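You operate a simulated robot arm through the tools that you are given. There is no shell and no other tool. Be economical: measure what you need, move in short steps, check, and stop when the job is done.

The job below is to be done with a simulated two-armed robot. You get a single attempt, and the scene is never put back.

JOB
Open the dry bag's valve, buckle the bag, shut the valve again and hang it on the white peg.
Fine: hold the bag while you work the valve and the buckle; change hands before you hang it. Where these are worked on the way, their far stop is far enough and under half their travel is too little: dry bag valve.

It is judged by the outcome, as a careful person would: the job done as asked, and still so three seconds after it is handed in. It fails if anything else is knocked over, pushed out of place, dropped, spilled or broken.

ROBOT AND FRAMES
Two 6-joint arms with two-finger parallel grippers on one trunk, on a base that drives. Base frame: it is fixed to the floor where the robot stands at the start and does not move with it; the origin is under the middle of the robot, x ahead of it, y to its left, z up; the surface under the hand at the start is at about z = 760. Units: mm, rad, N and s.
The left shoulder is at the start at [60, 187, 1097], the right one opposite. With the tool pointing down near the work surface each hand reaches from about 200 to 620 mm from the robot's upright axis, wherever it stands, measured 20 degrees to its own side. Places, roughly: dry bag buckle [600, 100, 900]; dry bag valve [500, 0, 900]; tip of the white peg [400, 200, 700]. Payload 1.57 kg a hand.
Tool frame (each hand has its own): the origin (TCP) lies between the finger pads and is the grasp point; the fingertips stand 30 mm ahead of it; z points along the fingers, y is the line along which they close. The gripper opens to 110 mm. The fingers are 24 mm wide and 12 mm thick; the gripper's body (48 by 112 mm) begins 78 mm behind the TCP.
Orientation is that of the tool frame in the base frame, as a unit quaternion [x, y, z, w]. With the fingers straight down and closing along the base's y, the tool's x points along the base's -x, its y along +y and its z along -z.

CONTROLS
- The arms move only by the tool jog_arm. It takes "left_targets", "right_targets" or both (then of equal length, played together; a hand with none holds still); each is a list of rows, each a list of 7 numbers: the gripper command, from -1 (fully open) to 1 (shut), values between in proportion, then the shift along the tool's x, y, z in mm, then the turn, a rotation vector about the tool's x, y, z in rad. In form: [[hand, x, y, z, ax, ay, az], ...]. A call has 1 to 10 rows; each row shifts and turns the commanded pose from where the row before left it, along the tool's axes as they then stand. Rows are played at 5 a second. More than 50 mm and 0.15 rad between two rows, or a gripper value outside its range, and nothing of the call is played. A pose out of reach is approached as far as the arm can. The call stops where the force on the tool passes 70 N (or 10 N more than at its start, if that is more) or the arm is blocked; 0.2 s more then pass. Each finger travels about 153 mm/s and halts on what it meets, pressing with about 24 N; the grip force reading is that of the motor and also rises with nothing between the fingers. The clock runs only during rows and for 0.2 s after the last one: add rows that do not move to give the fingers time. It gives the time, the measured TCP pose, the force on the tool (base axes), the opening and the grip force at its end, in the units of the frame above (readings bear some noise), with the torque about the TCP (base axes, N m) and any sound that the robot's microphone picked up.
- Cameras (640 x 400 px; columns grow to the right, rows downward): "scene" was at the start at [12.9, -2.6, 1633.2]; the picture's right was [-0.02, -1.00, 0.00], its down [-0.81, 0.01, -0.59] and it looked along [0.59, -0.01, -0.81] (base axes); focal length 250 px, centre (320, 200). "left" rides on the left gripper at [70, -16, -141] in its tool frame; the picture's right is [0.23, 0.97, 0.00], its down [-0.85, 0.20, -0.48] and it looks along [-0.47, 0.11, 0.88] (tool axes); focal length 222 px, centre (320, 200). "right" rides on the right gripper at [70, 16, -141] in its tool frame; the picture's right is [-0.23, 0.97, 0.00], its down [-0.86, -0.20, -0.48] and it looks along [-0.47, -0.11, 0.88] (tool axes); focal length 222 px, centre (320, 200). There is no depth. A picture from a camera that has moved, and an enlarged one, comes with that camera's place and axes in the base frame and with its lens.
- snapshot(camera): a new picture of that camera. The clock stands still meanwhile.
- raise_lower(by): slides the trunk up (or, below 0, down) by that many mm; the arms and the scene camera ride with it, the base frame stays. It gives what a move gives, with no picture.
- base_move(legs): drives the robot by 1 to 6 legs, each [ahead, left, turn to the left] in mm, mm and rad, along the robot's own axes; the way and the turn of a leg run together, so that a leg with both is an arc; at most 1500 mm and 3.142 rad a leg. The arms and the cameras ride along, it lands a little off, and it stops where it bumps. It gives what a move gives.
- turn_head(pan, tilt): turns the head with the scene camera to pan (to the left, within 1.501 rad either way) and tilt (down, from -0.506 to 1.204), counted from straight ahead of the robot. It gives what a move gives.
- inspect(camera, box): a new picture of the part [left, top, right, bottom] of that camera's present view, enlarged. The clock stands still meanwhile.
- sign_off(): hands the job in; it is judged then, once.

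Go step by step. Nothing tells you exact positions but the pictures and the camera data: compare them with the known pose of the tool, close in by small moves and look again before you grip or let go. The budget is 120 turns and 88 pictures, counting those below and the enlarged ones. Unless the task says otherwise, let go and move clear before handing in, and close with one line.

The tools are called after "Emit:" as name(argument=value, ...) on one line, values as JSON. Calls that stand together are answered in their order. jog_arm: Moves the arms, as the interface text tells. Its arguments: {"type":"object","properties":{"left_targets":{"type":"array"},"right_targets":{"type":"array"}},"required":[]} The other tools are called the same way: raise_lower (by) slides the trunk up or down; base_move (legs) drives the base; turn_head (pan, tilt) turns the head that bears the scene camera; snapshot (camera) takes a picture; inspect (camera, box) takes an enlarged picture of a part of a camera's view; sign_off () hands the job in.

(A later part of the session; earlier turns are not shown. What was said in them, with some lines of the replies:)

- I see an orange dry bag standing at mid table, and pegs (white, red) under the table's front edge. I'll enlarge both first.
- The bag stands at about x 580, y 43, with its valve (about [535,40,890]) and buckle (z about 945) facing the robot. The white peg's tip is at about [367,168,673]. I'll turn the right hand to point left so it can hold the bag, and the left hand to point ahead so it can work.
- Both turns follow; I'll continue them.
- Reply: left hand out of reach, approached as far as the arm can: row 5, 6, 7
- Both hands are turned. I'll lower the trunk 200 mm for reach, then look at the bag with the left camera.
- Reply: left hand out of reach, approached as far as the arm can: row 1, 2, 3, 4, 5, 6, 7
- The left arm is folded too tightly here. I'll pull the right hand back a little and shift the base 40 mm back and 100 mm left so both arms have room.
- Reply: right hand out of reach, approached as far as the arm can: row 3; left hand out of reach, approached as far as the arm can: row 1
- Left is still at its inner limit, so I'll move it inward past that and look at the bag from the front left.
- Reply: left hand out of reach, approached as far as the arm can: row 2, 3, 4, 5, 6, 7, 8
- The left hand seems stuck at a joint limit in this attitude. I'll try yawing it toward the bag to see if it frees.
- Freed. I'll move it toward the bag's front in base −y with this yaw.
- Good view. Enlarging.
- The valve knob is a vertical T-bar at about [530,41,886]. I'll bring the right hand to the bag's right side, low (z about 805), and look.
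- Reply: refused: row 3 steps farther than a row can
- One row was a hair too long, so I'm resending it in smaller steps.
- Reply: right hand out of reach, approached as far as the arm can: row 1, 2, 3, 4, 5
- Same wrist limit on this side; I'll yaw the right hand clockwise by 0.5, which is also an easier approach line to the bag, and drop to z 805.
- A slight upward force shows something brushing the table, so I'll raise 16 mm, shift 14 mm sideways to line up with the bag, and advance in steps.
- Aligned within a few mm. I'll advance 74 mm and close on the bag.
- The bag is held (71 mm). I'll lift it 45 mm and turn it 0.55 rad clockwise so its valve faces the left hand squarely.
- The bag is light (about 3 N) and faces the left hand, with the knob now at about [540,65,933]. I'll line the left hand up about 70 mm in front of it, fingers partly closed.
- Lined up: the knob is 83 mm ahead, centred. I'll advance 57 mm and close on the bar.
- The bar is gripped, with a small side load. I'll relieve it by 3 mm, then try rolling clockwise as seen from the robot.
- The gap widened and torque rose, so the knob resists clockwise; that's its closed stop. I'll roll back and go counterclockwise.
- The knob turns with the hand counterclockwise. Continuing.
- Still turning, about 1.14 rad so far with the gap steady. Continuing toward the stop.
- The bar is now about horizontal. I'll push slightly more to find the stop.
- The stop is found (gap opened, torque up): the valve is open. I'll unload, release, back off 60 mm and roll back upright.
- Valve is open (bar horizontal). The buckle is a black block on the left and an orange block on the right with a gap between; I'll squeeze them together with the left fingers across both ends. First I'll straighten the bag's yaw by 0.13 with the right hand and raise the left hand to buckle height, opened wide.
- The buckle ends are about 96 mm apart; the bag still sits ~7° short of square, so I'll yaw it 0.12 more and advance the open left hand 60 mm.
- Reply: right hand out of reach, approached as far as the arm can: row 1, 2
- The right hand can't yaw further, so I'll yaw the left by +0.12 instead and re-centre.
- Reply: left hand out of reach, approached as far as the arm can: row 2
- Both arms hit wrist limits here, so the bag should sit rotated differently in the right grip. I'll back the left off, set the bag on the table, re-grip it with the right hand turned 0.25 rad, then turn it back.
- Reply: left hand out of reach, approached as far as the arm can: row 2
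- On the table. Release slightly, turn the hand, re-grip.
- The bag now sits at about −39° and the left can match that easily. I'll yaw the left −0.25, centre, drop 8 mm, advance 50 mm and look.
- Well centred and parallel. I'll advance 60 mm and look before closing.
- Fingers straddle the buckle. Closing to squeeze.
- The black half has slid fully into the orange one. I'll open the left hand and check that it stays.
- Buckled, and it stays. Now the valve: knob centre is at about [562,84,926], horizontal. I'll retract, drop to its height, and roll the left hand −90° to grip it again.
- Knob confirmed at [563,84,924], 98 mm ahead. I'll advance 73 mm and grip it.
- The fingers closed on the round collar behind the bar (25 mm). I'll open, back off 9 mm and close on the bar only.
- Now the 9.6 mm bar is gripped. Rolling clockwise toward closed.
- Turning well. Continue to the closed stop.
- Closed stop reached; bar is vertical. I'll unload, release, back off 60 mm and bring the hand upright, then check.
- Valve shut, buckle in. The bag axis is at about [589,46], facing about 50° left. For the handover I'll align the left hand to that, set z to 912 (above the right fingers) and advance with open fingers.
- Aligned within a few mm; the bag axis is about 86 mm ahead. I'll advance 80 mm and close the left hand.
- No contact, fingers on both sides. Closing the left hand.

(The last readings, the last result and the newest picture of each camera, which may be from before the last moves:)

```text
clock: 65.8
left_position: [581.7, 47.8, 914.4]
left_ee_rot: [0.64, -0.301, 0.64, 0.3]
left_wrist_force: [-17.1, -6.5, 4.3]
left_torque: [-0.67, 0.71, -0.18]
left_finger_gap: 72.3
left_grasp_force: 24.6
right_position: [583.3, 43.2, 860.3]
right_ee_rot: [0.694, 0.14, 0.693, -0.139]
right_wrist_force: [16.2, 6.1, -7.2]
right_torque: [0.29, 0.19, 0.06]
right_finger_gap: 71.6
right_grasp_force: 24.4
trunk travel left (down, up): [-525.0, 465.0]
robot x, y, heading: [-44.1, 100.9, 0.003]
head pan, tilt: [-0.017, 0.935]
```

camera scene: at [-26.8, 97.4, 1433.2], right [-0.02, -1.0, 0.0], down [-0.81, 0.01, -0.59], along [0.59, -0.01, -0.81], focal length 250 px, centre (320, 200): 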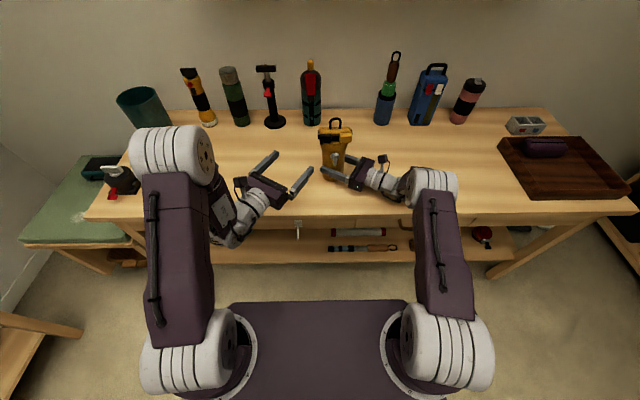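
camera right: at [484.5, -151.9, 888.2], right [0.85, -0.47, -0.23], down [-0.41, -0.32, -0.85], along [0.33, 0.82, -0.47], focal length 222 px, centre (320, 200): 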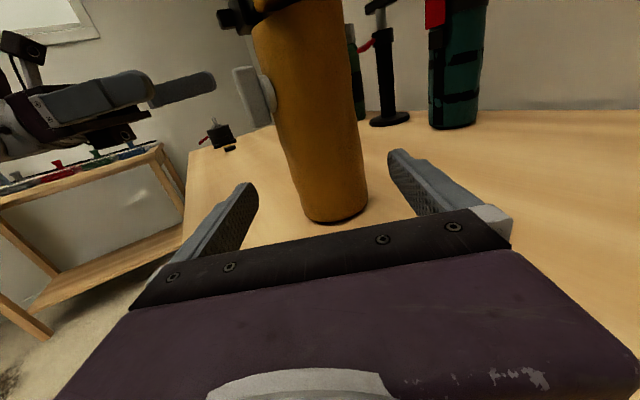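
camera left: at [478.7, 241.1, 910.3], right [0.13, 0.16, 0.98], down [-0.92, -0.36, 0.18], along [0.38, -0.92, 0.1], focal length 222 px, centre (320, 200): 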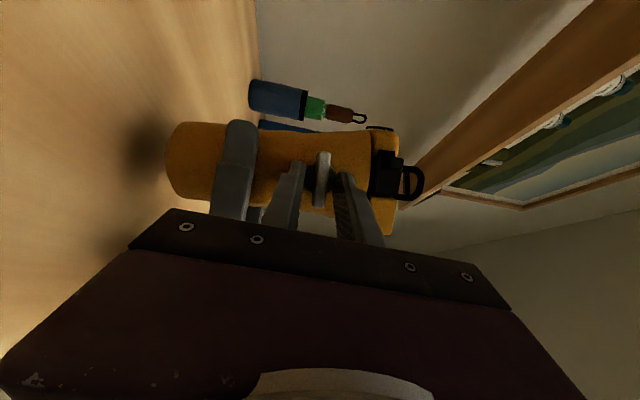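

Left holds it (72 mm). I'll relieve the side load 3 mm, open the right hand and withdraw it.

Emit:
jog_arm(left_targets=[[1, 0, 3.5, 0, 0, 0, 0], [1, 0, 0, 0, 0, 0, 0], [1, 0, 0, 0, 0, 0, 0], [1, 0, 0, 0, 0, 0, 0], [1, 0, 0, 0, 0, 0, 0], [1, 0, 0, 0, 0, 0, 0], [1, 0, 0, 0, 0, 0, 0]], right_targets=[[1, 0, 0, 0, 0, 0, 0], [0, 0, 0, 0, 0, 0, 0], [-1, 0, 0, 0, 0, 0, 0], [-1, 0, 0, 0, 0, 0, 0], [-1, 0, 0, -40, 0, 0, 0], [-1, 0, 0, -40, 0, 0, 0], [-1, 0, 0, 0, 0, 0, 0]])

Emit:
snapshot(camera="scene")

```text
clock: 67.3
left_position: [579.0, 46.8, 912.9]
left_ee_rot: [0.641, -0.3, 0.64, 0.299]
left_wrist_force: [-0.3, -0.2, -0.2]
left_torque: [0.02, -0.01, 0.0]
left_finger_gap: 72.4
left_grasp_force: 24.3
right_position: [509.7, 12.6, 862.1]
right_ee_rot: [0.694, 0.139, 0.693, -0.137]
right_wrist_force: [0.0, 0.1, 0.0]
right_torque: [-0.03, 0.03, 0.03]
right_finger_gap: 110.1
right_grasp_force: 0.0
trunk travel left (down, up): [-525.0, 465.0]
robot x, y, heading: [-41.9, 102.4, 0.003]
head pan, tilt: [-0.017, 0.935]
```

```text
29 pictures are left
camera scene: at [-26.1, 97.9, 1433.2], right [-0.02, -1.0, 0.0], down [-0.81, 0.01, -0.59], along [0.59, -0.01, -0.81], focal length 250 px, centre (320, 200)
```

scene: 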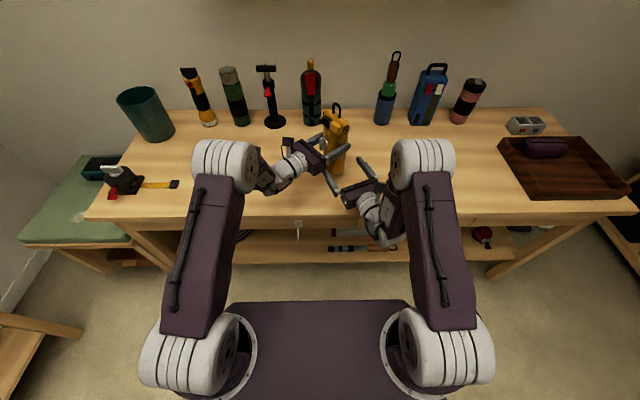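

The left hand has the bag. I'll lift it 60 mm and move the right hand further away.

Emit:
jog_arm(left_targets=[[1, 30, 0, 0, 0, 0, 0], [1, 30, 0, 0, 0, 0, 0], [1, 0, 0, 0, 0, 0, 0], [1, 0, 0, 0, 0, 0, 0], [1, 0, 0, 0, 0, 0, 0]], right_targets=[[-1, 0, 30, -20, 0, 0, 0], [-1, 0, 30, -20, 0, 0, 0], [-1, 0, 40, 0, 0, 0, 0], [-1, 0, 40, 0, 0, 0, 0], [-1, 0, 40, 0, 0, 0, 0]])

Emit:
snapshot(camera="right")

```text
clock: 68.5
left_position: [578.8, 46.1, 972.9]
left_ee_rot: [0.642, -0.3, 0.64, 0.298]
left_wrist_force: [-0.2, -0.2, -3.4]
left_torque: [0.02, 0.03, -0.03]
left_finger_gap: 72.0
left_grasp_force: 23.6
right_position: [540.1, -171.9, 861.4]
right_ee_rot: [0.694, 0.14, 0.692, -0.138]
right_wrist_force: [0.1, -0.2, 1.3]
right_torque: [-0.01, 0.01, 0.01]
right_finger_gap: 110.1
right_grasp_force: 0.2
trunk travel left (down, up): [-525.0, 465.0]
robot x, y, heading: [-41.9, 103.3, -0.001]
head pan, tilt: [-0.017, 0.935]
```

```text
28 pictures are left
camera right: at [415.3, -239.9, 931.5], right [0.38, -0.9, -0.23], down [-0.52, 0.0, -0.85], along [0.77, 0.44, -0.47], focal length 222 px, centre (320, 200)
```

right: 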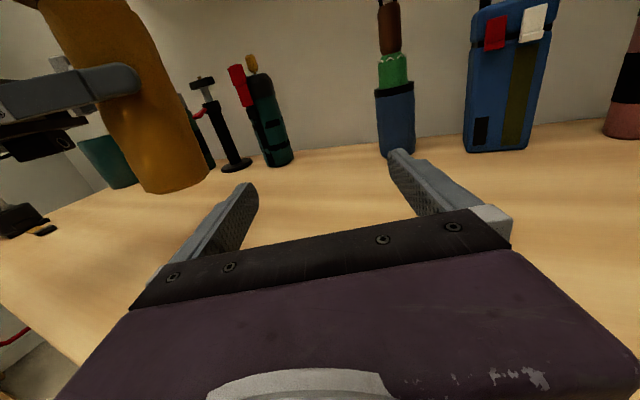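

The bag is securely in the left hand. Now I'll look at the peg closely.

Emit:
inspect(camera="scene", box=[255, 200, 345, 255])

```text
7.11 times, centred on (300, 228) of scene
camera zoom: at [-26.0, 96.5, 1433.2], right [-0.02, -1.0, 0.0], down [-0.81, 0.01, -0.59], along [0.59, -0.01, -0.81], focal length 1776 px, centre (462, 4)
```

zoom: 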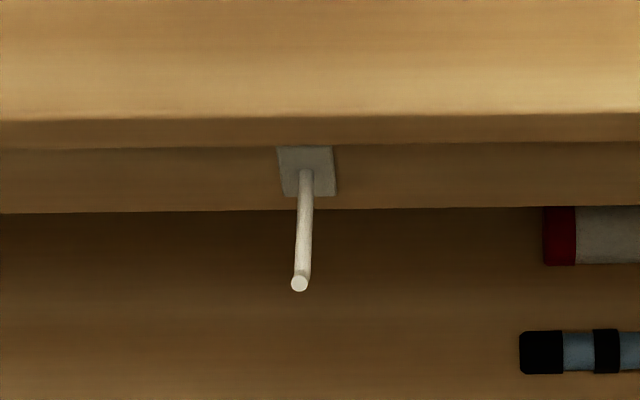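

The peg runs from the apron (x about 432) to an upturned tip at about [367,167,673]. I'll raise the right hand out of the way and carry the bag to the left (high), then turn it to face straight back.

Emit:
jog_arm(left_targets=[[1, 4, -20, -41, 0, 0, 0], [1, 4, -20, -41, 0, 0, 0], [1, 4, -20, -41, 0, 0, 0], [1, 4, -20, -41, 0, 0, 0], [1, 4, -20, -41, 0, 0, 0], [1, 4, -20, -41, 0, 0, 0], [1, 4, -20, -41, 0, 0, 0], [1, 0, -20, -41, 0, 0, 0]], right_targets=[[-1, 30, 0, 0, 0, 0, 0], [-1, 30, 0, 0, 0, 0, 0], [-1, 30, 0, 0, 0, 0, 0], [-1, 30, 0, 0, 0, 0, 0], [-1, 30, 0, 0, 0, 0, 0], [-1, 30, 0, 0, 0, 0, 0], [-1, 20, 0, 0, 0, 0, 0], [-1, 0, 0, 0, 0, 0, 0]])

Emit:
jog_arm(left_targets=[[1, 0, 0, 0, 0.14, 0, 0], [1, 0, 0, 0, 0.14, 0, 0], [1, 0, 0, 0, 0.14, 0, 0], [1, 0, 0, 0, 0.14, 0, 0], [1, 0, 0, 0, 0.14, 0, 0], [1, 0, 0, 0, 0.14, 0, 0], [1, 0, 0, 0, 0, 0, 0]])

Emit:
snapshot(camera="scene")

```text
clock: 70.3
left_position: [488.0, 401.9, 1001.8]
left_ee_rot: [0.641, -0.299, 0.641, 0.299]
left_wrist_force: [0.1, -0.4, -3.6]
left_torque: [-0.03, 0.08, -0.02]
left_finger_gap: 72.0
left_grasp_force: 24.4
right_position: [542.5, -169.0, 1062.8]
right_ee_rot: [0.694, 0.142, 0.692, -0.138]
right_wrist_force: [0.2, 0.1, -0.8]
right_torque: [-0.02, 0.01, -0.05]
right_finger_gap: 109.9
right_grasp_force: 0.0
trunk travel left (down, up): [-525.0, 465.0]
robot x, y, heading: [-41.7, 98.4, -0.003]
head pan, tilt: [-0.017, 0.935]
```

```text
clock: 72.0
left_position: [491.6, 401.9, 1000.9]
left_ee_rot: [0.708, -0.013, 0.706, 0.012]
left_wrist_force: [0.1, 0.1, -3.5]
left_torque: [-0.02, 0.03, 0.0]
left_finger_gap: 71.8
left_grasp_force: 24.1
right_position: [543.0, -168.7, 1062.9]
right_ee_rot: [0.694, 0.14, 0.693, -0.138]
right_wrist_force: [-0.5, -0.1, -0.1]
right_torque: [0.06, -0.02, -0.04]
right_finger_gap: 109.5
right_grasp_force: 0.0
trunk travel left (down, up): [-525.0, 465.0]
robot x, y, heading: [-38.2, 104.0, 0.001]
head pan, tilt: [-0.017, 0.935]
```

```text
26 pictures are left
camera scene: at [-26.5, 98.5, 1433.2], right [-0.02, -1.0, 0.0], down [-0.81, 0.01, -0.59], along [0.59, -0.01, -0.81], focal length 250 px, centre (320, 200)
```

scene: 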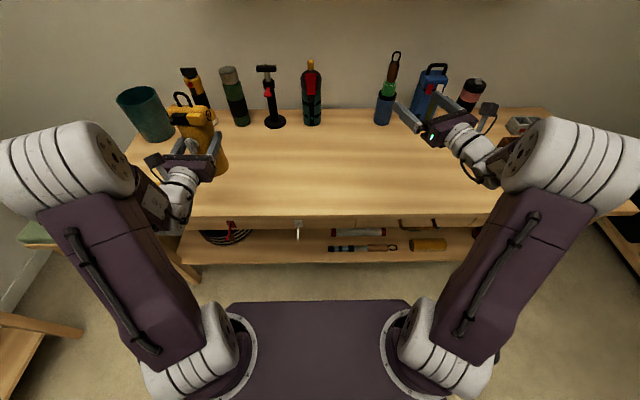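

The bag faces back squarely. Drive back 200 mm, then 234 mm right, to bring the bag in front of the peg.

Emit:
base_move(legs=[[-201, 0, 0], [0, -235, 0]])

Emit:
snapshot(camera="scene")

```text
clock: 74.9
left_position: [293.1, 171.6, 1001.3]
left_ee_rot: [0.707, -0.013, 0.707, 0.012]
left_wrist_force: [-0.9, 0.0, -2.7]
left_torque: [-0.02, 0.02, 0.03]
left_finger_gap: 71.6
left_grasp_force: 24.2
right_position: [345.5, -398.5, 1062.6]
right_ee_rot: [0.694, 0.141, 0.692, -0.138]
right_wrist_force: [0.2, -1.0, 0.3]
right_torque: [-0.04, 0.03, 0.02]
right_finger_gap: 109.9
right_grasp_force: 0.0
trunk travel left (down, up): [-525.0, 465.0]
robot x, y, heading: [-237.6, -130.8, 0.004]
head pan, tilt: [-0.017, 0.935]
```

```text
25 pictures are left
camera scene: at [-224.7, -132.3, 1433.2], right [-0.02, -1.0, 0.0], down [-0.81, 0.01, -0.59], along [0.59, -0.01, -0.81], focal length 250 px, centre (320, 200)
```

scene: 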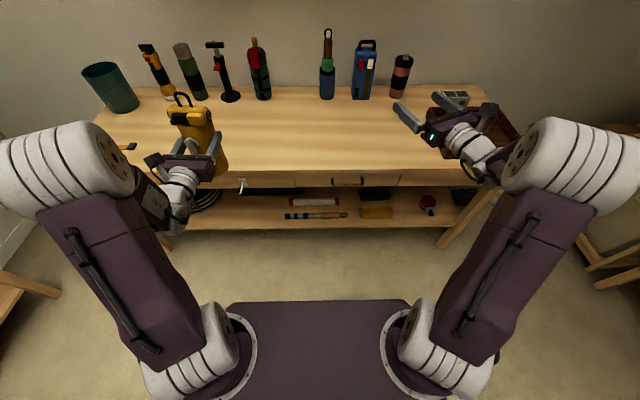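

Clear in front of the table; the lower shelf is well below. Lower the trunk 250 mm, then the left hand by a further 150 mm.

Emit:
raise_lower(by=-250)

Emit:
jog_arm(left_targets=[[1, -30, 0, 0, 0, 0, 0], [1, -30, 0, 0, 0, 0, 0], [1, -30, 0, 0, 0, 0, 0], [1, -30, 0, 0, 0, 0, 0], [1, -30, 0, 0, 0, 0, 0], [1, 0, 0, 0, 0, 0, 0]])

Emit:
snapshot(camera="left")

Emit:
snapshot(camera="scene")

```text
clock: 77.5
left_position: [291.9, 172.2, 751.0]
left_ee_rot: [0.707, -0.013, 0.707, 0.012]
left_wrist_force: [0.2, -0.6, -3.5]
left_torque: [-0.02, 0.0, 0.0]
left_finger_gap: 71.3
left_grasp_force: 23.9
right_position: [345.8, -399.2, 813.4]
right_ee_rot: [0.694, 0.139, 0.693, -0.137]
right_wrist_force: [-0.2, -0.3, -0.8]
right_torque: [-0.02, 0.02, 0.01]
right_finger_gap: 110.1
right_grasp_force: 0.1
trunk travel left (down, up): [-275.0, 715.0]
robot x, y, heading: [-239.2, -133.0, -0.003]
head pan, tilt: [-0.017, 0.935]
```

```text
clock: 78.8
left_position: [293.1, 175.0, 600.5]
left_ee_rot: [0.707, -0.013, 0.707, 0.012]
left_wrist_force: [-0.2, -0.1, -2.6]
left_torque: [0.0, 0.01, 0.02]
left_finger_gap: 71.5
left_grasp_force: 23.9
right_position: [345.5, -398.8, 812.7]
right_ee_rot: [0.693, 0.141, 0.693, -0.139]
right_wrist_force: [1.0, -0.3, 0.4]
right_torque: [-0.01, -0.02, 0.01]
right_finger_gap: 110.2
right_grasp_force: 0.1
trunk travel left (down, up): [-275.0, 715.0]
robot x, y, heading: [-237.1, -129.2, 0.002]
head pan, tilt: [-0.017, 0.935]
```

```text
24 pictures are left
camera left: at [152.0, 195.0, 670.0], right [-0.03, -0.97, 0.23], down [-0.49, -0.18, -0.86], along [0.87, -0.14, -0.47], focal length 222 px, centre (320, 200)
```

left: 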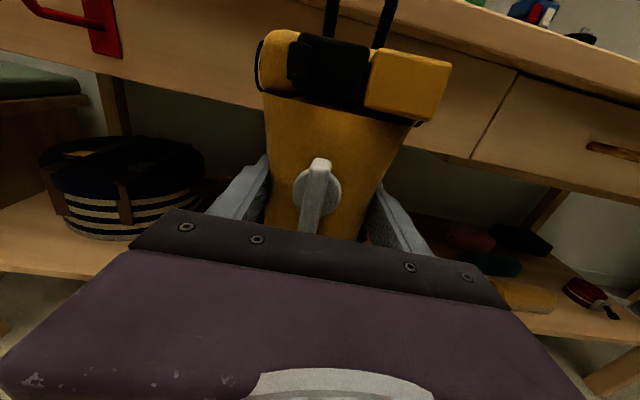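

```text
23 pictures are left
camera scene: at [-224.8, -131.7, 1183.2], right [-0.02, -1.0, 0.0], down [-0.81, 0.01, -0.59], along [0.59, -0.01, -0.81], focal length 250 px, centre (320, 200)
```

scene: 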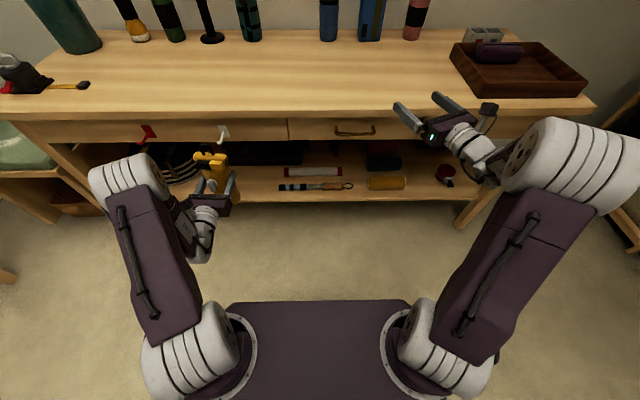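

Bag and peg are both in the scene view. Zoom in to compare loop and peg.

Emit:
inspect(camera="scene", box=[170, 105, 270, 215])

Emit:
snapshot(camera="right")

```text
3.64 times, centred on (220, 160) of scene
camera zoom: at [-224.8, -131.7, 1183.2], right [-0.02, -1.0, 0.0], down [-0.81, 0.01, -0.59], along [0.59, -0.01, -0.81], focal length 908 px, centre (684, 346)
```

zoom: 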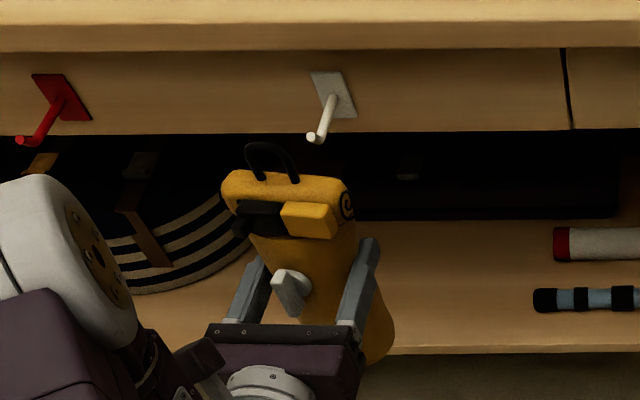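

```text
21 pictures are left
camera right: at [219.5, -467.4, 881.3], right [0.38, -0.9, -0.22], down [-0.52, 0.0, -0.85], along [0.77, 0.44, -0.47], focal length 222 px, centre (320, 200)
```

right: 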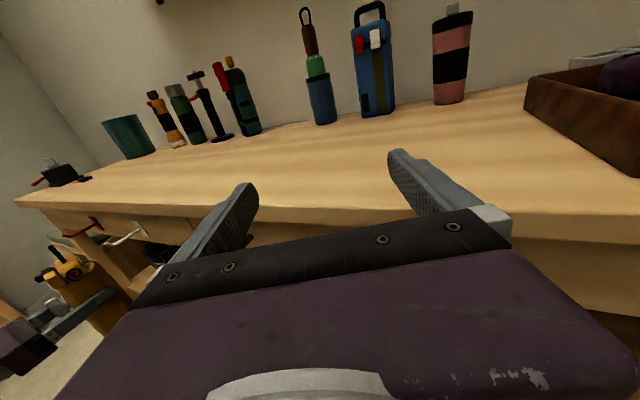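

The right camera offers a useful side view. I'll yaw the right hand toward the peg to centre it.

Emit:
jog_arm(right_targets=[[-1, 0, 0, 0, 0.14, 0, 0], [-1, 0, 0, 0, 0.14, 0, 0], [-1, 0, 0, 0, 0.14, 0, 0], [-1, 0, 0, 0, 0.14, 0, 0], [-1, 0, 0, 0, 0.14, 0, 0], [-1, 0, 0, 0, 0, 0, 0]])

Emit:
inspect(camera="right", box=[160, 100, 400, 250])

```text
clock: 80.2
left_position: [293.7, 174.1, 599.5]
left_ee_rot: [0.707, -0.013, 0.707, 0.012]
left_wrist_force: [1.0, 0.0, -2.6]
left_torque: [0.04, 0.0, 0.0]
left_finger_gap: 71.3
left_grasp_force: 23.9
right_position: [342.9, -398.6, 811.0]
right_ee_rot: [0.604, 0.37, 0.602, -0.369]
right_wrist_force: [-0.5, 0.0, 0.4]
right_torque: [0.01, -0.01, 0.03]
right_finger_gap: 110.0
right_grasp_force: 0.1
trunk travel left (down, up): [-275.0, 715.0]
robot x, y, heading: [-236.2, -132.0, -0.001]
head pan, tilt: [-0.017, 0.935]
```

```text
2.67 times, centred on (280, 175) of right
camera zoom: at [292.9, -531.1, 880.5], right [0.87, -0.44, -0.23], down [-0.4, -0.34, -0.85], along [0.3, 0.83, -0.47], focal length 592 px, centre (427, 267)
```

zoom: 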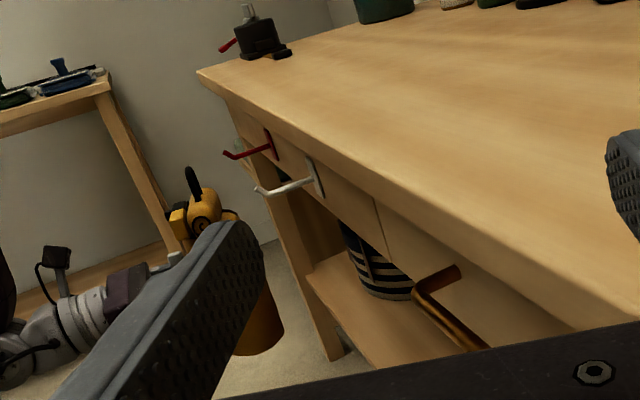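

Loop top is at TCP+126 and the roll top at TCP+95; the peg axis is at z about 663 with its tip at 676. I'll lower 38 mm, shift 5 mm right, advance 40 mm and check before threading.

Emit:
jog_arm(left_targets=[[1, -19, 5, 0, 0, 0, 0], [1, -19, 0, 0, 0, 0, 0], [1, 0, 0, 20, 0, 0, 0], [1, 0, 0, 20, 0, 0, 0], [1, 0, 0, 0, 0, 0, 0]])

Emit:
inspect(camera="right", box=[195, 130, 275, 180])

Emit:
inspect(camera="scene", box=[190, 110, 262, 170])

```text
clock: 81.5
left_position: [332.0, 166.7, 562.6]
left_ee_rot: [0.707, -0.014, 0.707, 0.013]
left_wrist_force: [-0.7, -0.6, -3.6]
left_torque: [-0.01, 0.02, 0.01]
left_finger_gap: 71.2
left_grasp_force: 23.5
right_position: [344.2, -399.2, 812.5]
right_ee_rot: [0.604, 0.369, 0.603, -0.368]
right_wrist_force: [0.3, -0.5, 0.8]
right_torque: [0.02, -0.01, -0.01]
right_finger_gap: 109.9
right_grasp_force: 0.1
trunk travel left (down, up): [-275.0, 715.0]
robot x, y, heading: [-235.5, -124.7, -0.001]
head pan, tilt: [-0.017, 0.935]
```

```text
8.00 times, centred on (235, 155) of right
camera zoom: at [292.9, -531.2, 880.7], right [0.87, -0.45, -0.23], down [-0.4, -0.34, -0.85], along [0.3, 0.83, -0.47], focal length 1777 px, centre (1000, 560)
```

zoom: 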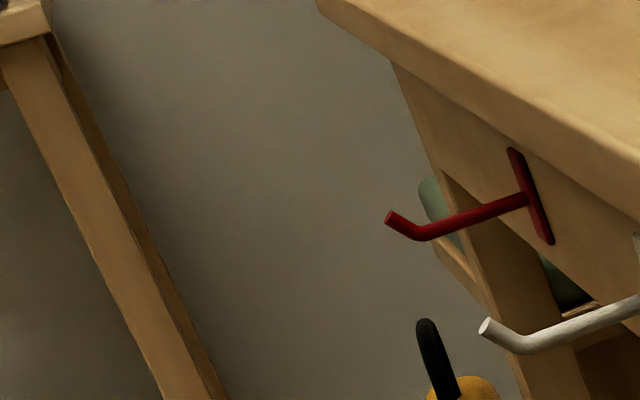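

```text
6.67 times, centred on (226, 140) of scene
camera zoom: at [-224.7, -131.7, 1183.2], right [-0.02, -1.0, 0.0], down [-0.81, 0.01, -0.59], along [0.59, -0.01, -0.81], focal length 1665 px, centre (947, 600)
```

zoom: 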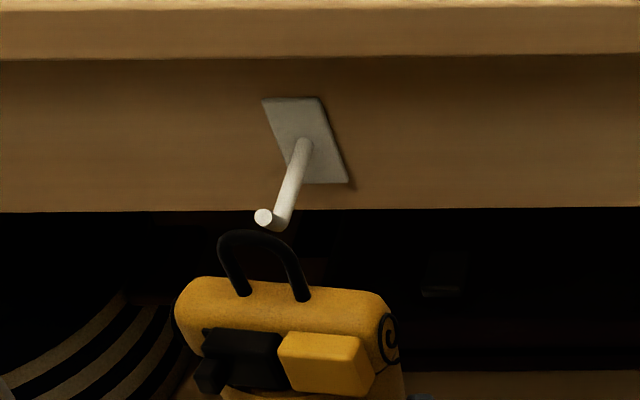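

The view is clear: I need about 3.5 mm up and 4.5 mm left. I'll do that, creep to just short of the tip and look.

Emit:
jog_arm(left_targets=[[1, 3.5, -4.5, 0, 0, 0, 0], [1, 0, 0, 14, 0, 0, 0], [1, 0, 0, 0, 0, 0, 0]])

Emit:
inspect(camera="right", box=[230, 150, 280, 190])

Emit:
inspect(camera="scene", box=[200, 110, 256, 155])

```text
clock: 82.2
left_position: [347.5, 169.3, 566.8]
left_ee_rot: [0.707, -0.013, 0.707, 0.012]
left_wrist_force: [0.1, 0.9, -2.7]
left_torque: [-0.01, 0.02, 0.0]
left_finger_gap: 71.0
left_grasp_force: 23.8
right_position: [344.4, -398.5, 812.1]
right_ee_rot: [0.605, 0.369, 0.603, -0.367]
right_wrist_force: [-0.3, 0.2, -0.7]
right_torque: [-0.02, -0.01, 0.02]
right_finger_gap: 110.0
right_grasp_force: 0.1
trunk travel left (down, up): [-275.0, 715.0]
robot x, y, heading: [-235.9, -132.7, 0.002]
head pan, tilt: [-0.017, 0.935]
```

```text
10.00 times, centred on (255, 170) of right
camera zoom: at [292.9, -531.2, 880.7], right [0.87, -0.45, -0.23], down [-0.4, -0.34, -0.85], along [0.3, 0.83, -0.47], focal length 2221 px, centre (970, 500)
```

zoom: 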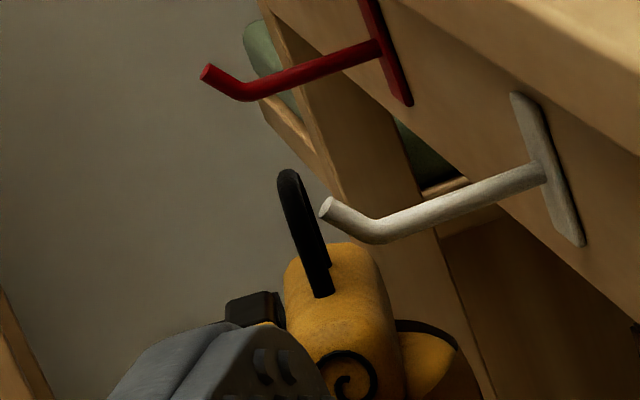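

```text
8.89 times, centred on (228, 132) of scene
camera zoom: at [-224.7, -131.7, 1183.2], right [-0.02, -1.0, 0.0], down [-0.81, 0.01, -0.59], along [0.59, -0.01, -0.81], focal length 2221 px, centre (1138, 800)
```

zoom: 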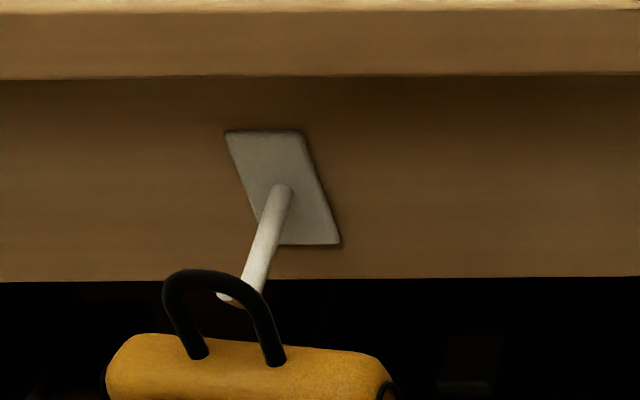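

The tip is about to enter the loop, heights are good (about 9 mm margin each way), and it needs 4.5 mm more to the left. Correct, then advance 20 mm.

Emit:
jog_arm(left_targets=[[1, 0, -4.5, 0, 0, 0, 0], [1, 0, 0, 0, 0, 0, 0], [1, 0, 0, 10, 0, 0, 0], [1, 0, 0, 8, 0, 0, 0], [1, 0, 0, 0, 0, 0, 0]])

Emit:
inspect(camera="right", box=[230, 150, 280, 190])

Emit:
inspect(camera="scene", box=[200, 110, 256, 155])

```text
clock: 83.5
left_position: [364.1, 173.6, 566.2]
left_ee_rot: [0.707, -0.012, 0.707, 0.011]
left_wrist_force: [0.2, 0.0, -2.9]
left_torque: [-0.01, -0.02, 0.01]
left_finger_gap: 71.1
left_grasp_force: 24.6
right_position: [343.7, -399.5, 812.7]
right_ee_rot: [0.604, 0.37, 0.603, -0.368]
right_wrist_force: [0.1, -0.1, 0.4]
right_torque: [0.0, 0.01, -0.03]
right_finger_gap: 110.0
right_grasp_force: 0.0
trunk travel left (down, up): [-275.0, 715.0]
robot x, y, heading: [-237.0, -129.3, -0.0]
head pan, tilt: [-0.017, 0.935]
```

```text
10.00 times, centred on (255, 170) of right
camera zoom: at [292.9, -531.2, 880.7], right [0.87, -0.45, -0.23], down [-0.4, -0.34, -0.85], along [0.3, 0.83, -0.47], focal length 2221 px, centre (970, 500)
```

zoom: 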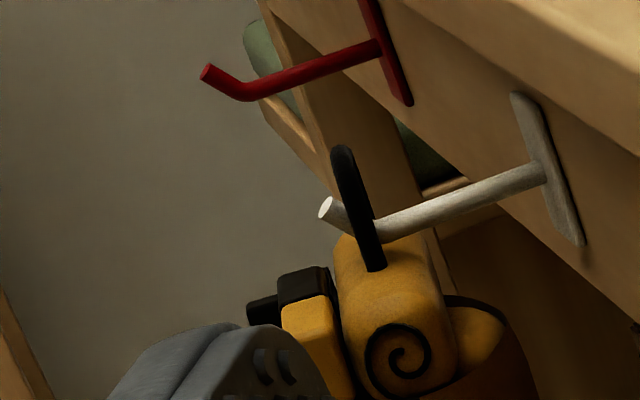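

```text
8.89 times, centred on (228, 132) of scene
camera zoom: at [-224.7, -131.7, 1183.2], right [-0.02, -1.0, 0.0], down [-0.81, 0.01, -0.59], along [0.59, -0.01, -0.81], focal length 2221 px, centre (1138, 800)
```

zoom: 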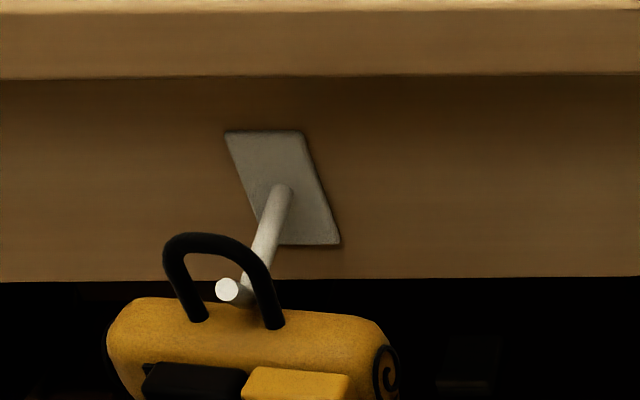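

Threaded: the tip has passed through the loop. Advance 12 mm more while lowering until the loop rests on the peg.

Emit:
jog_arm(left_targets=[[1, -3, 2, 6, 0, 0, 0], [1, -3, 0, 6, 0, 0, 0], [1, -4, 0, 0, 0, 0, 0], [1, -4, 0, 0, 0, 0, 0], [1, 0, 0, 0, 0, 0, 0]])

Emit:
inspect(camera="right", box=[230, 150, 280, 190])

Emit:
inspect(camera="scene", box=[200, 110, 256, 155])

```text
clock: 84.7
left_position: [377.1, 171.2, 552.4]
left_ee_rot: [0.707, -0.013, 0.707, 0.013]
left_wrist_force: [0.8, 0.0, -3.3]
left_torque: [0.01, 0.03, -0.02]
left_finger_gap: 70.9
left_grasp_force: 23.5
right_position: [344.3, -398.7, 813.0]
right_ee_rot: [0.603, 0.37, 0.602, -0.369]
right_wrist_force: [0.0, -0.5, 0.1]
right_torque: [0.0, 0.0, 0.01]
right_finger_gap: 109.9
right_grasp_force: 0.2
trunk travel left (down, up): [-275.0, 715.0]
robot x, y, heading: [-237.2, -130.2, 0.002]
head pan, tilt: [-0.017, 0.935]
```

```text
10.00 times, centred on (255, 170) of right
camera zoom: at [292.9, -531.2, 880.7], right [0.87, -0.45, -0.23], down [-0.4, -0.34, -0.85], along [0.3, 0.83, -0.47], focal length 2221 px, centre (970, 500)
```

zoom: 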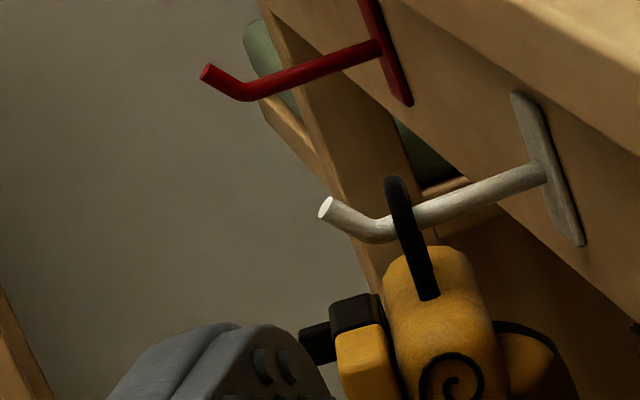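

```text
8.89 times, centred on (228, 132) of scene
camera zoom: at [-224.7, -131.7, 1183.2], right [-0.02, -1.0, 0.0], down [-0.81, 0.01, -0.59], along [0.59, -0.01, -0.81], focal length 2221 px, centre (1138, 800)
```

zoom: 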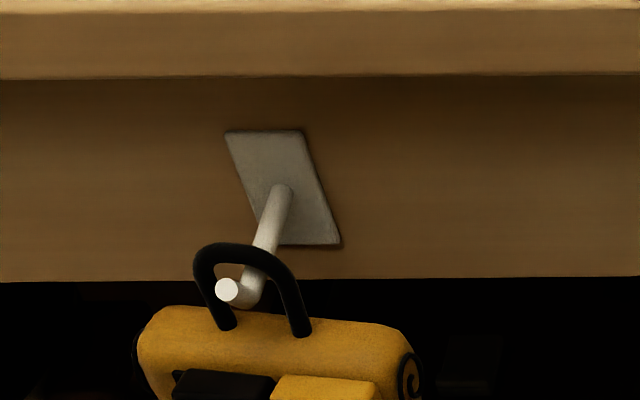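

The loop is behind the bend, with about 6–7 mm left. Lowering gently until the weight transfers.

Emit:
jog_arm(left_targets=[[1, -3, 0, 1, 0, 0, 0], [1, -3, 0, 1, 0, 0, 0], [1, -1.5, 0, 0, 0, 0, 0], [1, 0, 0, 0, 0, 0, 0]])

```text
clock: 85.7
left_position: [378.7, 172.6, 550.7]
left_ee_rot: [0.704, -0.014, 0.71, 0.011]
left_wrist_force: [1.5, 2.9, 25.6]
left_torque: [-0.43, -0.07, 0.14]
left_finger_gap: 71.3
left_grasp_force: 24.1
right_position: [341.4, -400.3, 815.0]
right_ee_rot: [0.603, 0.37, 0.604, -0.368]
right_wrist_force: [0.2, 0.1, -0.1]
right_torque: [-0.01, -0.01, 0.0]
right_finger_gap: 110.0
right_grasp_force: 0.1
trunk travel left (down, up): [-275.0, 715.0]
robot x, y, heading: [-236.1, -128.1, 0.001]
head pan, tilt: [-0.017, 0.935]
```

Loop rests on the peg (25 N push). Ease up 4.5 mm to a light contact and check.

Emit:
jog_arm(left_targets=[[1, 4.5, 0, 0, 0, 0, 0], [1, 0, 0, 0, 0, 0, 0]])

Emit:
inspect(camera="right", box=[220, 145, 290, 200])

```text
clock: 86.2
left_position: [377.6, 172.3, 551.0]
left_ee_rot: [0.707, -0.013, 0.707, 0.011]
left_wrist_force: [-5.1, 2.4, 9.9]
left_torque: [-0.37, -0.68, 0.03]
left_finger_gap: 70.9
left_grasp_force: 24.1
right_position: [342.6, -398.4, 813.2]
right_ee_rot: [0.604, 0.369, 0.603, -0.368]
right_wrist_force: [-0.7, -0.3, 0.1]
right_torque: [0.03, -0.02, -0.04]
right_finger_gap: 109.9
right_grasp_force: 0.2
trunk travel left (down, up): [-275.0, 715.0]
robot x, y, heading: [-238.4, -128.5, 0.005]
head pan, tilt: [-0.017, 0.935]
```

```text
7.27 times, centred on (255, 172) of right
camera zoom: at [291.1, -531.5, 881.6], right [0.87, -0.45, -0.22], down [-0.39, -0.34, -0.85], along [0.3, 0.83, -0.47], focal length 1615 px, centre (793, 400)
```

zoom: 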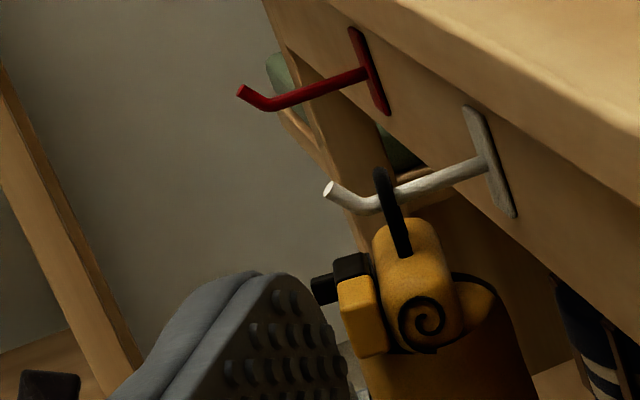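

Hooked behind the bend. Ease 1.5 mm, open gradually and check the bag before withdrawing.

Emit:
jog_arm(left_targets=[[1, 1.5, 0, 0, 0, 0, 0], [0.2, 0, 0, 0, 0, 0, 0], [-0.3, 0, 0, 0, 0, 0, 0], [-0.6, 0, 0, 0, 0, 0, 0], [-1, 0, 0, 0, 0, 0, 0], [-1, 0, 0, 0, 0, 0, 0], [-1, 0, 0, 0, 0, 0, 0]])

Emit:
inspect(camera="right", box=[220, 145, 290, 200])

Emit:
inspect(camera="scene", box=[180, 110, 270, 200])

```text
clock: 87.8
left_position: [377.7, 171.9, 551.4]
left_ee_rot: [0.707, -0.013, 0.707, 0.012]
left_wrist_force: [0.2, 0.5, 0.1]
left_torque: [0.01, 0.0, -0.01]
left_finger_gap: 109.8
left_grasp_force: 0.1
right_position: [343.4, -399.0, 812.0]
right_ee_rot: [0.604, 0.37, 0.602, -0.368]
right_wrist_force: [0.0, -0.6, -0.7]
right_torque: [0.02, -0.01, 0.02]
right_finger_gap: 110.1
right_grasp_force: 0.1
trunk travel left (down, up): [-275.0, 715.0]
robot x, y, heading: [-235.2, -132.2, 0.003]
head pan, tilt: [-0.017, 0.935]
```

```text
7.27 times, centred on (255, 172) of right
camera zoom: at [292.6, -531.3, 880.8], right [0.87, -0.45, -0.23], down [-0.4, -0.34, -0.85], along [0.3, 0.83, -0.47], focal length 1615 px, centre (793, 400)
```

zoom: 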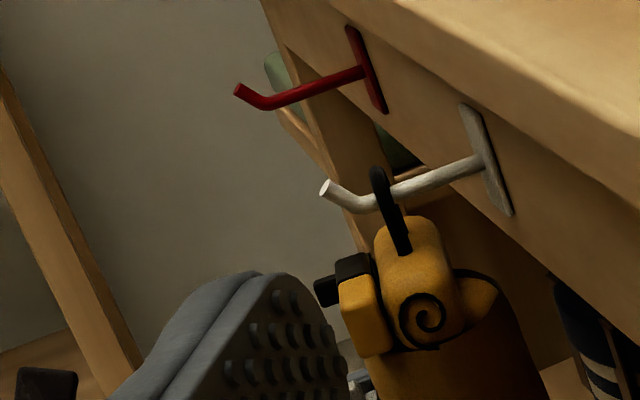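

```text
4.44 times, centred on (225, 155) of scene
camera zoom: at [-225.1, -131.9, 1183.2], right [-0.02, -1.0, 0.0], down [-0.81, 0.01, -0.59], along [0.59, -0.01, -0.81], focal length 1110 px, centre (742, 400)
```

zoom: 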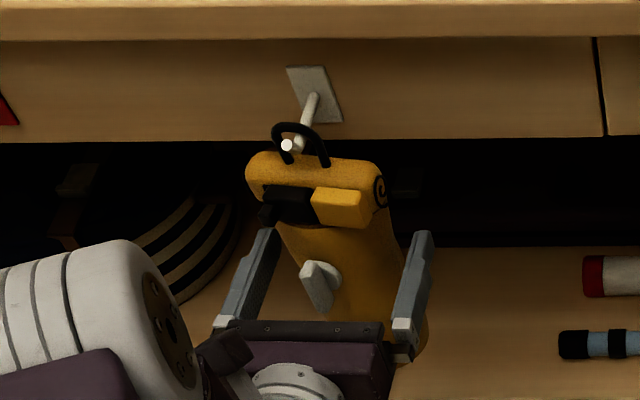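

The bag hangs free between the open fingers. Withdraw the left hand straight back slowly.

Emit:
jog_arm(left_targets=[[-1, 0, 0, -15, 0, 0, 0], [-1, 0, 0, -15, 0, 0, 0], [-1, 0, 0, -20, 0, 0, 0], [-1, 0, 0, -20, 0, 0, 0], [-1, 0, 0, -15, 0, 0, 0], [-1, 0, 0, 0, 0, 0, 0]])

Emit:
base_move(legs=[[-150, 0, 0]])

Emit:
snapshot(camera="scene")

Emit:
inspect(camera="left", box=[160, 0, 480, 240])

```text
clock: 89.2
left_position: [294.3, 175.6, 550.4]
left_ee_rot: [0.707, -0.013, 0.707, 0.012]
left_wrist_force: [0.9, 0.1, -0.6]
left_torque: [-0.04, -0.01, 0.0]
left_finger_gap: 109.9
left_grasp_force: 0.1
right_position: [344.3, -399.4, 811.6]
right_ee_rot: [0.604, 0.37, 0.603, -0.368]
right_wrist_force: [-0.5, 0.6, -0.2]
right_torque: [0.01, 0.0, -0.02]
right_finger_gap: 110.2
right_grasp_force: 0.0
trunk travel left (down, up): [-275.0, 715.0]
robot x, y, heading: [-233.6, -128.9, 0.002]
head pan, tilt: [-0.017, 0.935]
```

```text
clock: 90.6
left_position: [140.9, 174.2, 551.8]
left_ee_rot: [0.707, -0.013, 0.707, 0.012]
left_wrist_force: [-0.5, 0.2, 0.4]
left_torque: [-0.02, 0.0, 0.0]
left_finger_gap: 109.9
left_grasp_force: 0.0
right_position: [189.3, -400.9, 811.6]
right_ee_rot: [0.604, 0.369, 0.603, -0.367]
right_wrist_force: [0.2, 1.1, -0.5]
right_torque: [-0.02, 0.0, 0.02]
right_finger_gap: 110.0
right_grasp_force: 0.0
trunk travel left (down, up): [-275.0, 715.0]
robot x, y, heading: [-392.7, -129.4, -0.004]
head pan, tilt: [-0.017, 0.935]
```

```text
8 pictures are left
camera scene: at [-379.0, -131.9, 1183.2], right [-0.02, -1.0, 0.0], down [-0.8, 0.02, -0.59], along [0.59, -0.01, -0.8], focal length 250 px, centre (320, 200)
```

scene: 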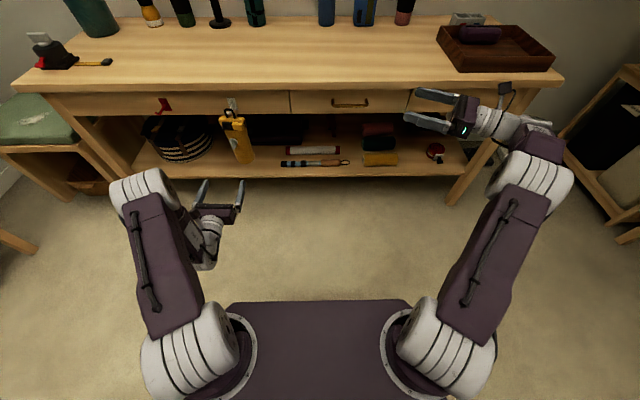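

```text
1.67 times, centred on (320, 120) of left
camera zoom: at [0.6, 195.3, 622.0], right [-0.04, -0.97, 0.23], down [-0.49, -0.18, -0.86], along [0.87, -0.14, -0.47], focal length 370 px, centre (320, 333)
```

zoom: 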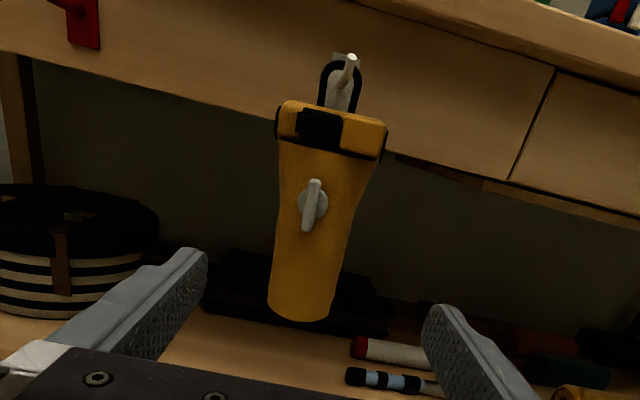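

The bag hangs by its loop on the white peg, with the buckle joined and the valve bar back at its closed stop. Both hands are clear, so I'm handing in.

Emit:
sign_off()

```text
The job is handed in.
```

The job is done and handed in: I opened the dry bag's valve, buckled the bag, shut the valve, passed the bag from the right hand to the left, and hung it on the white peg.
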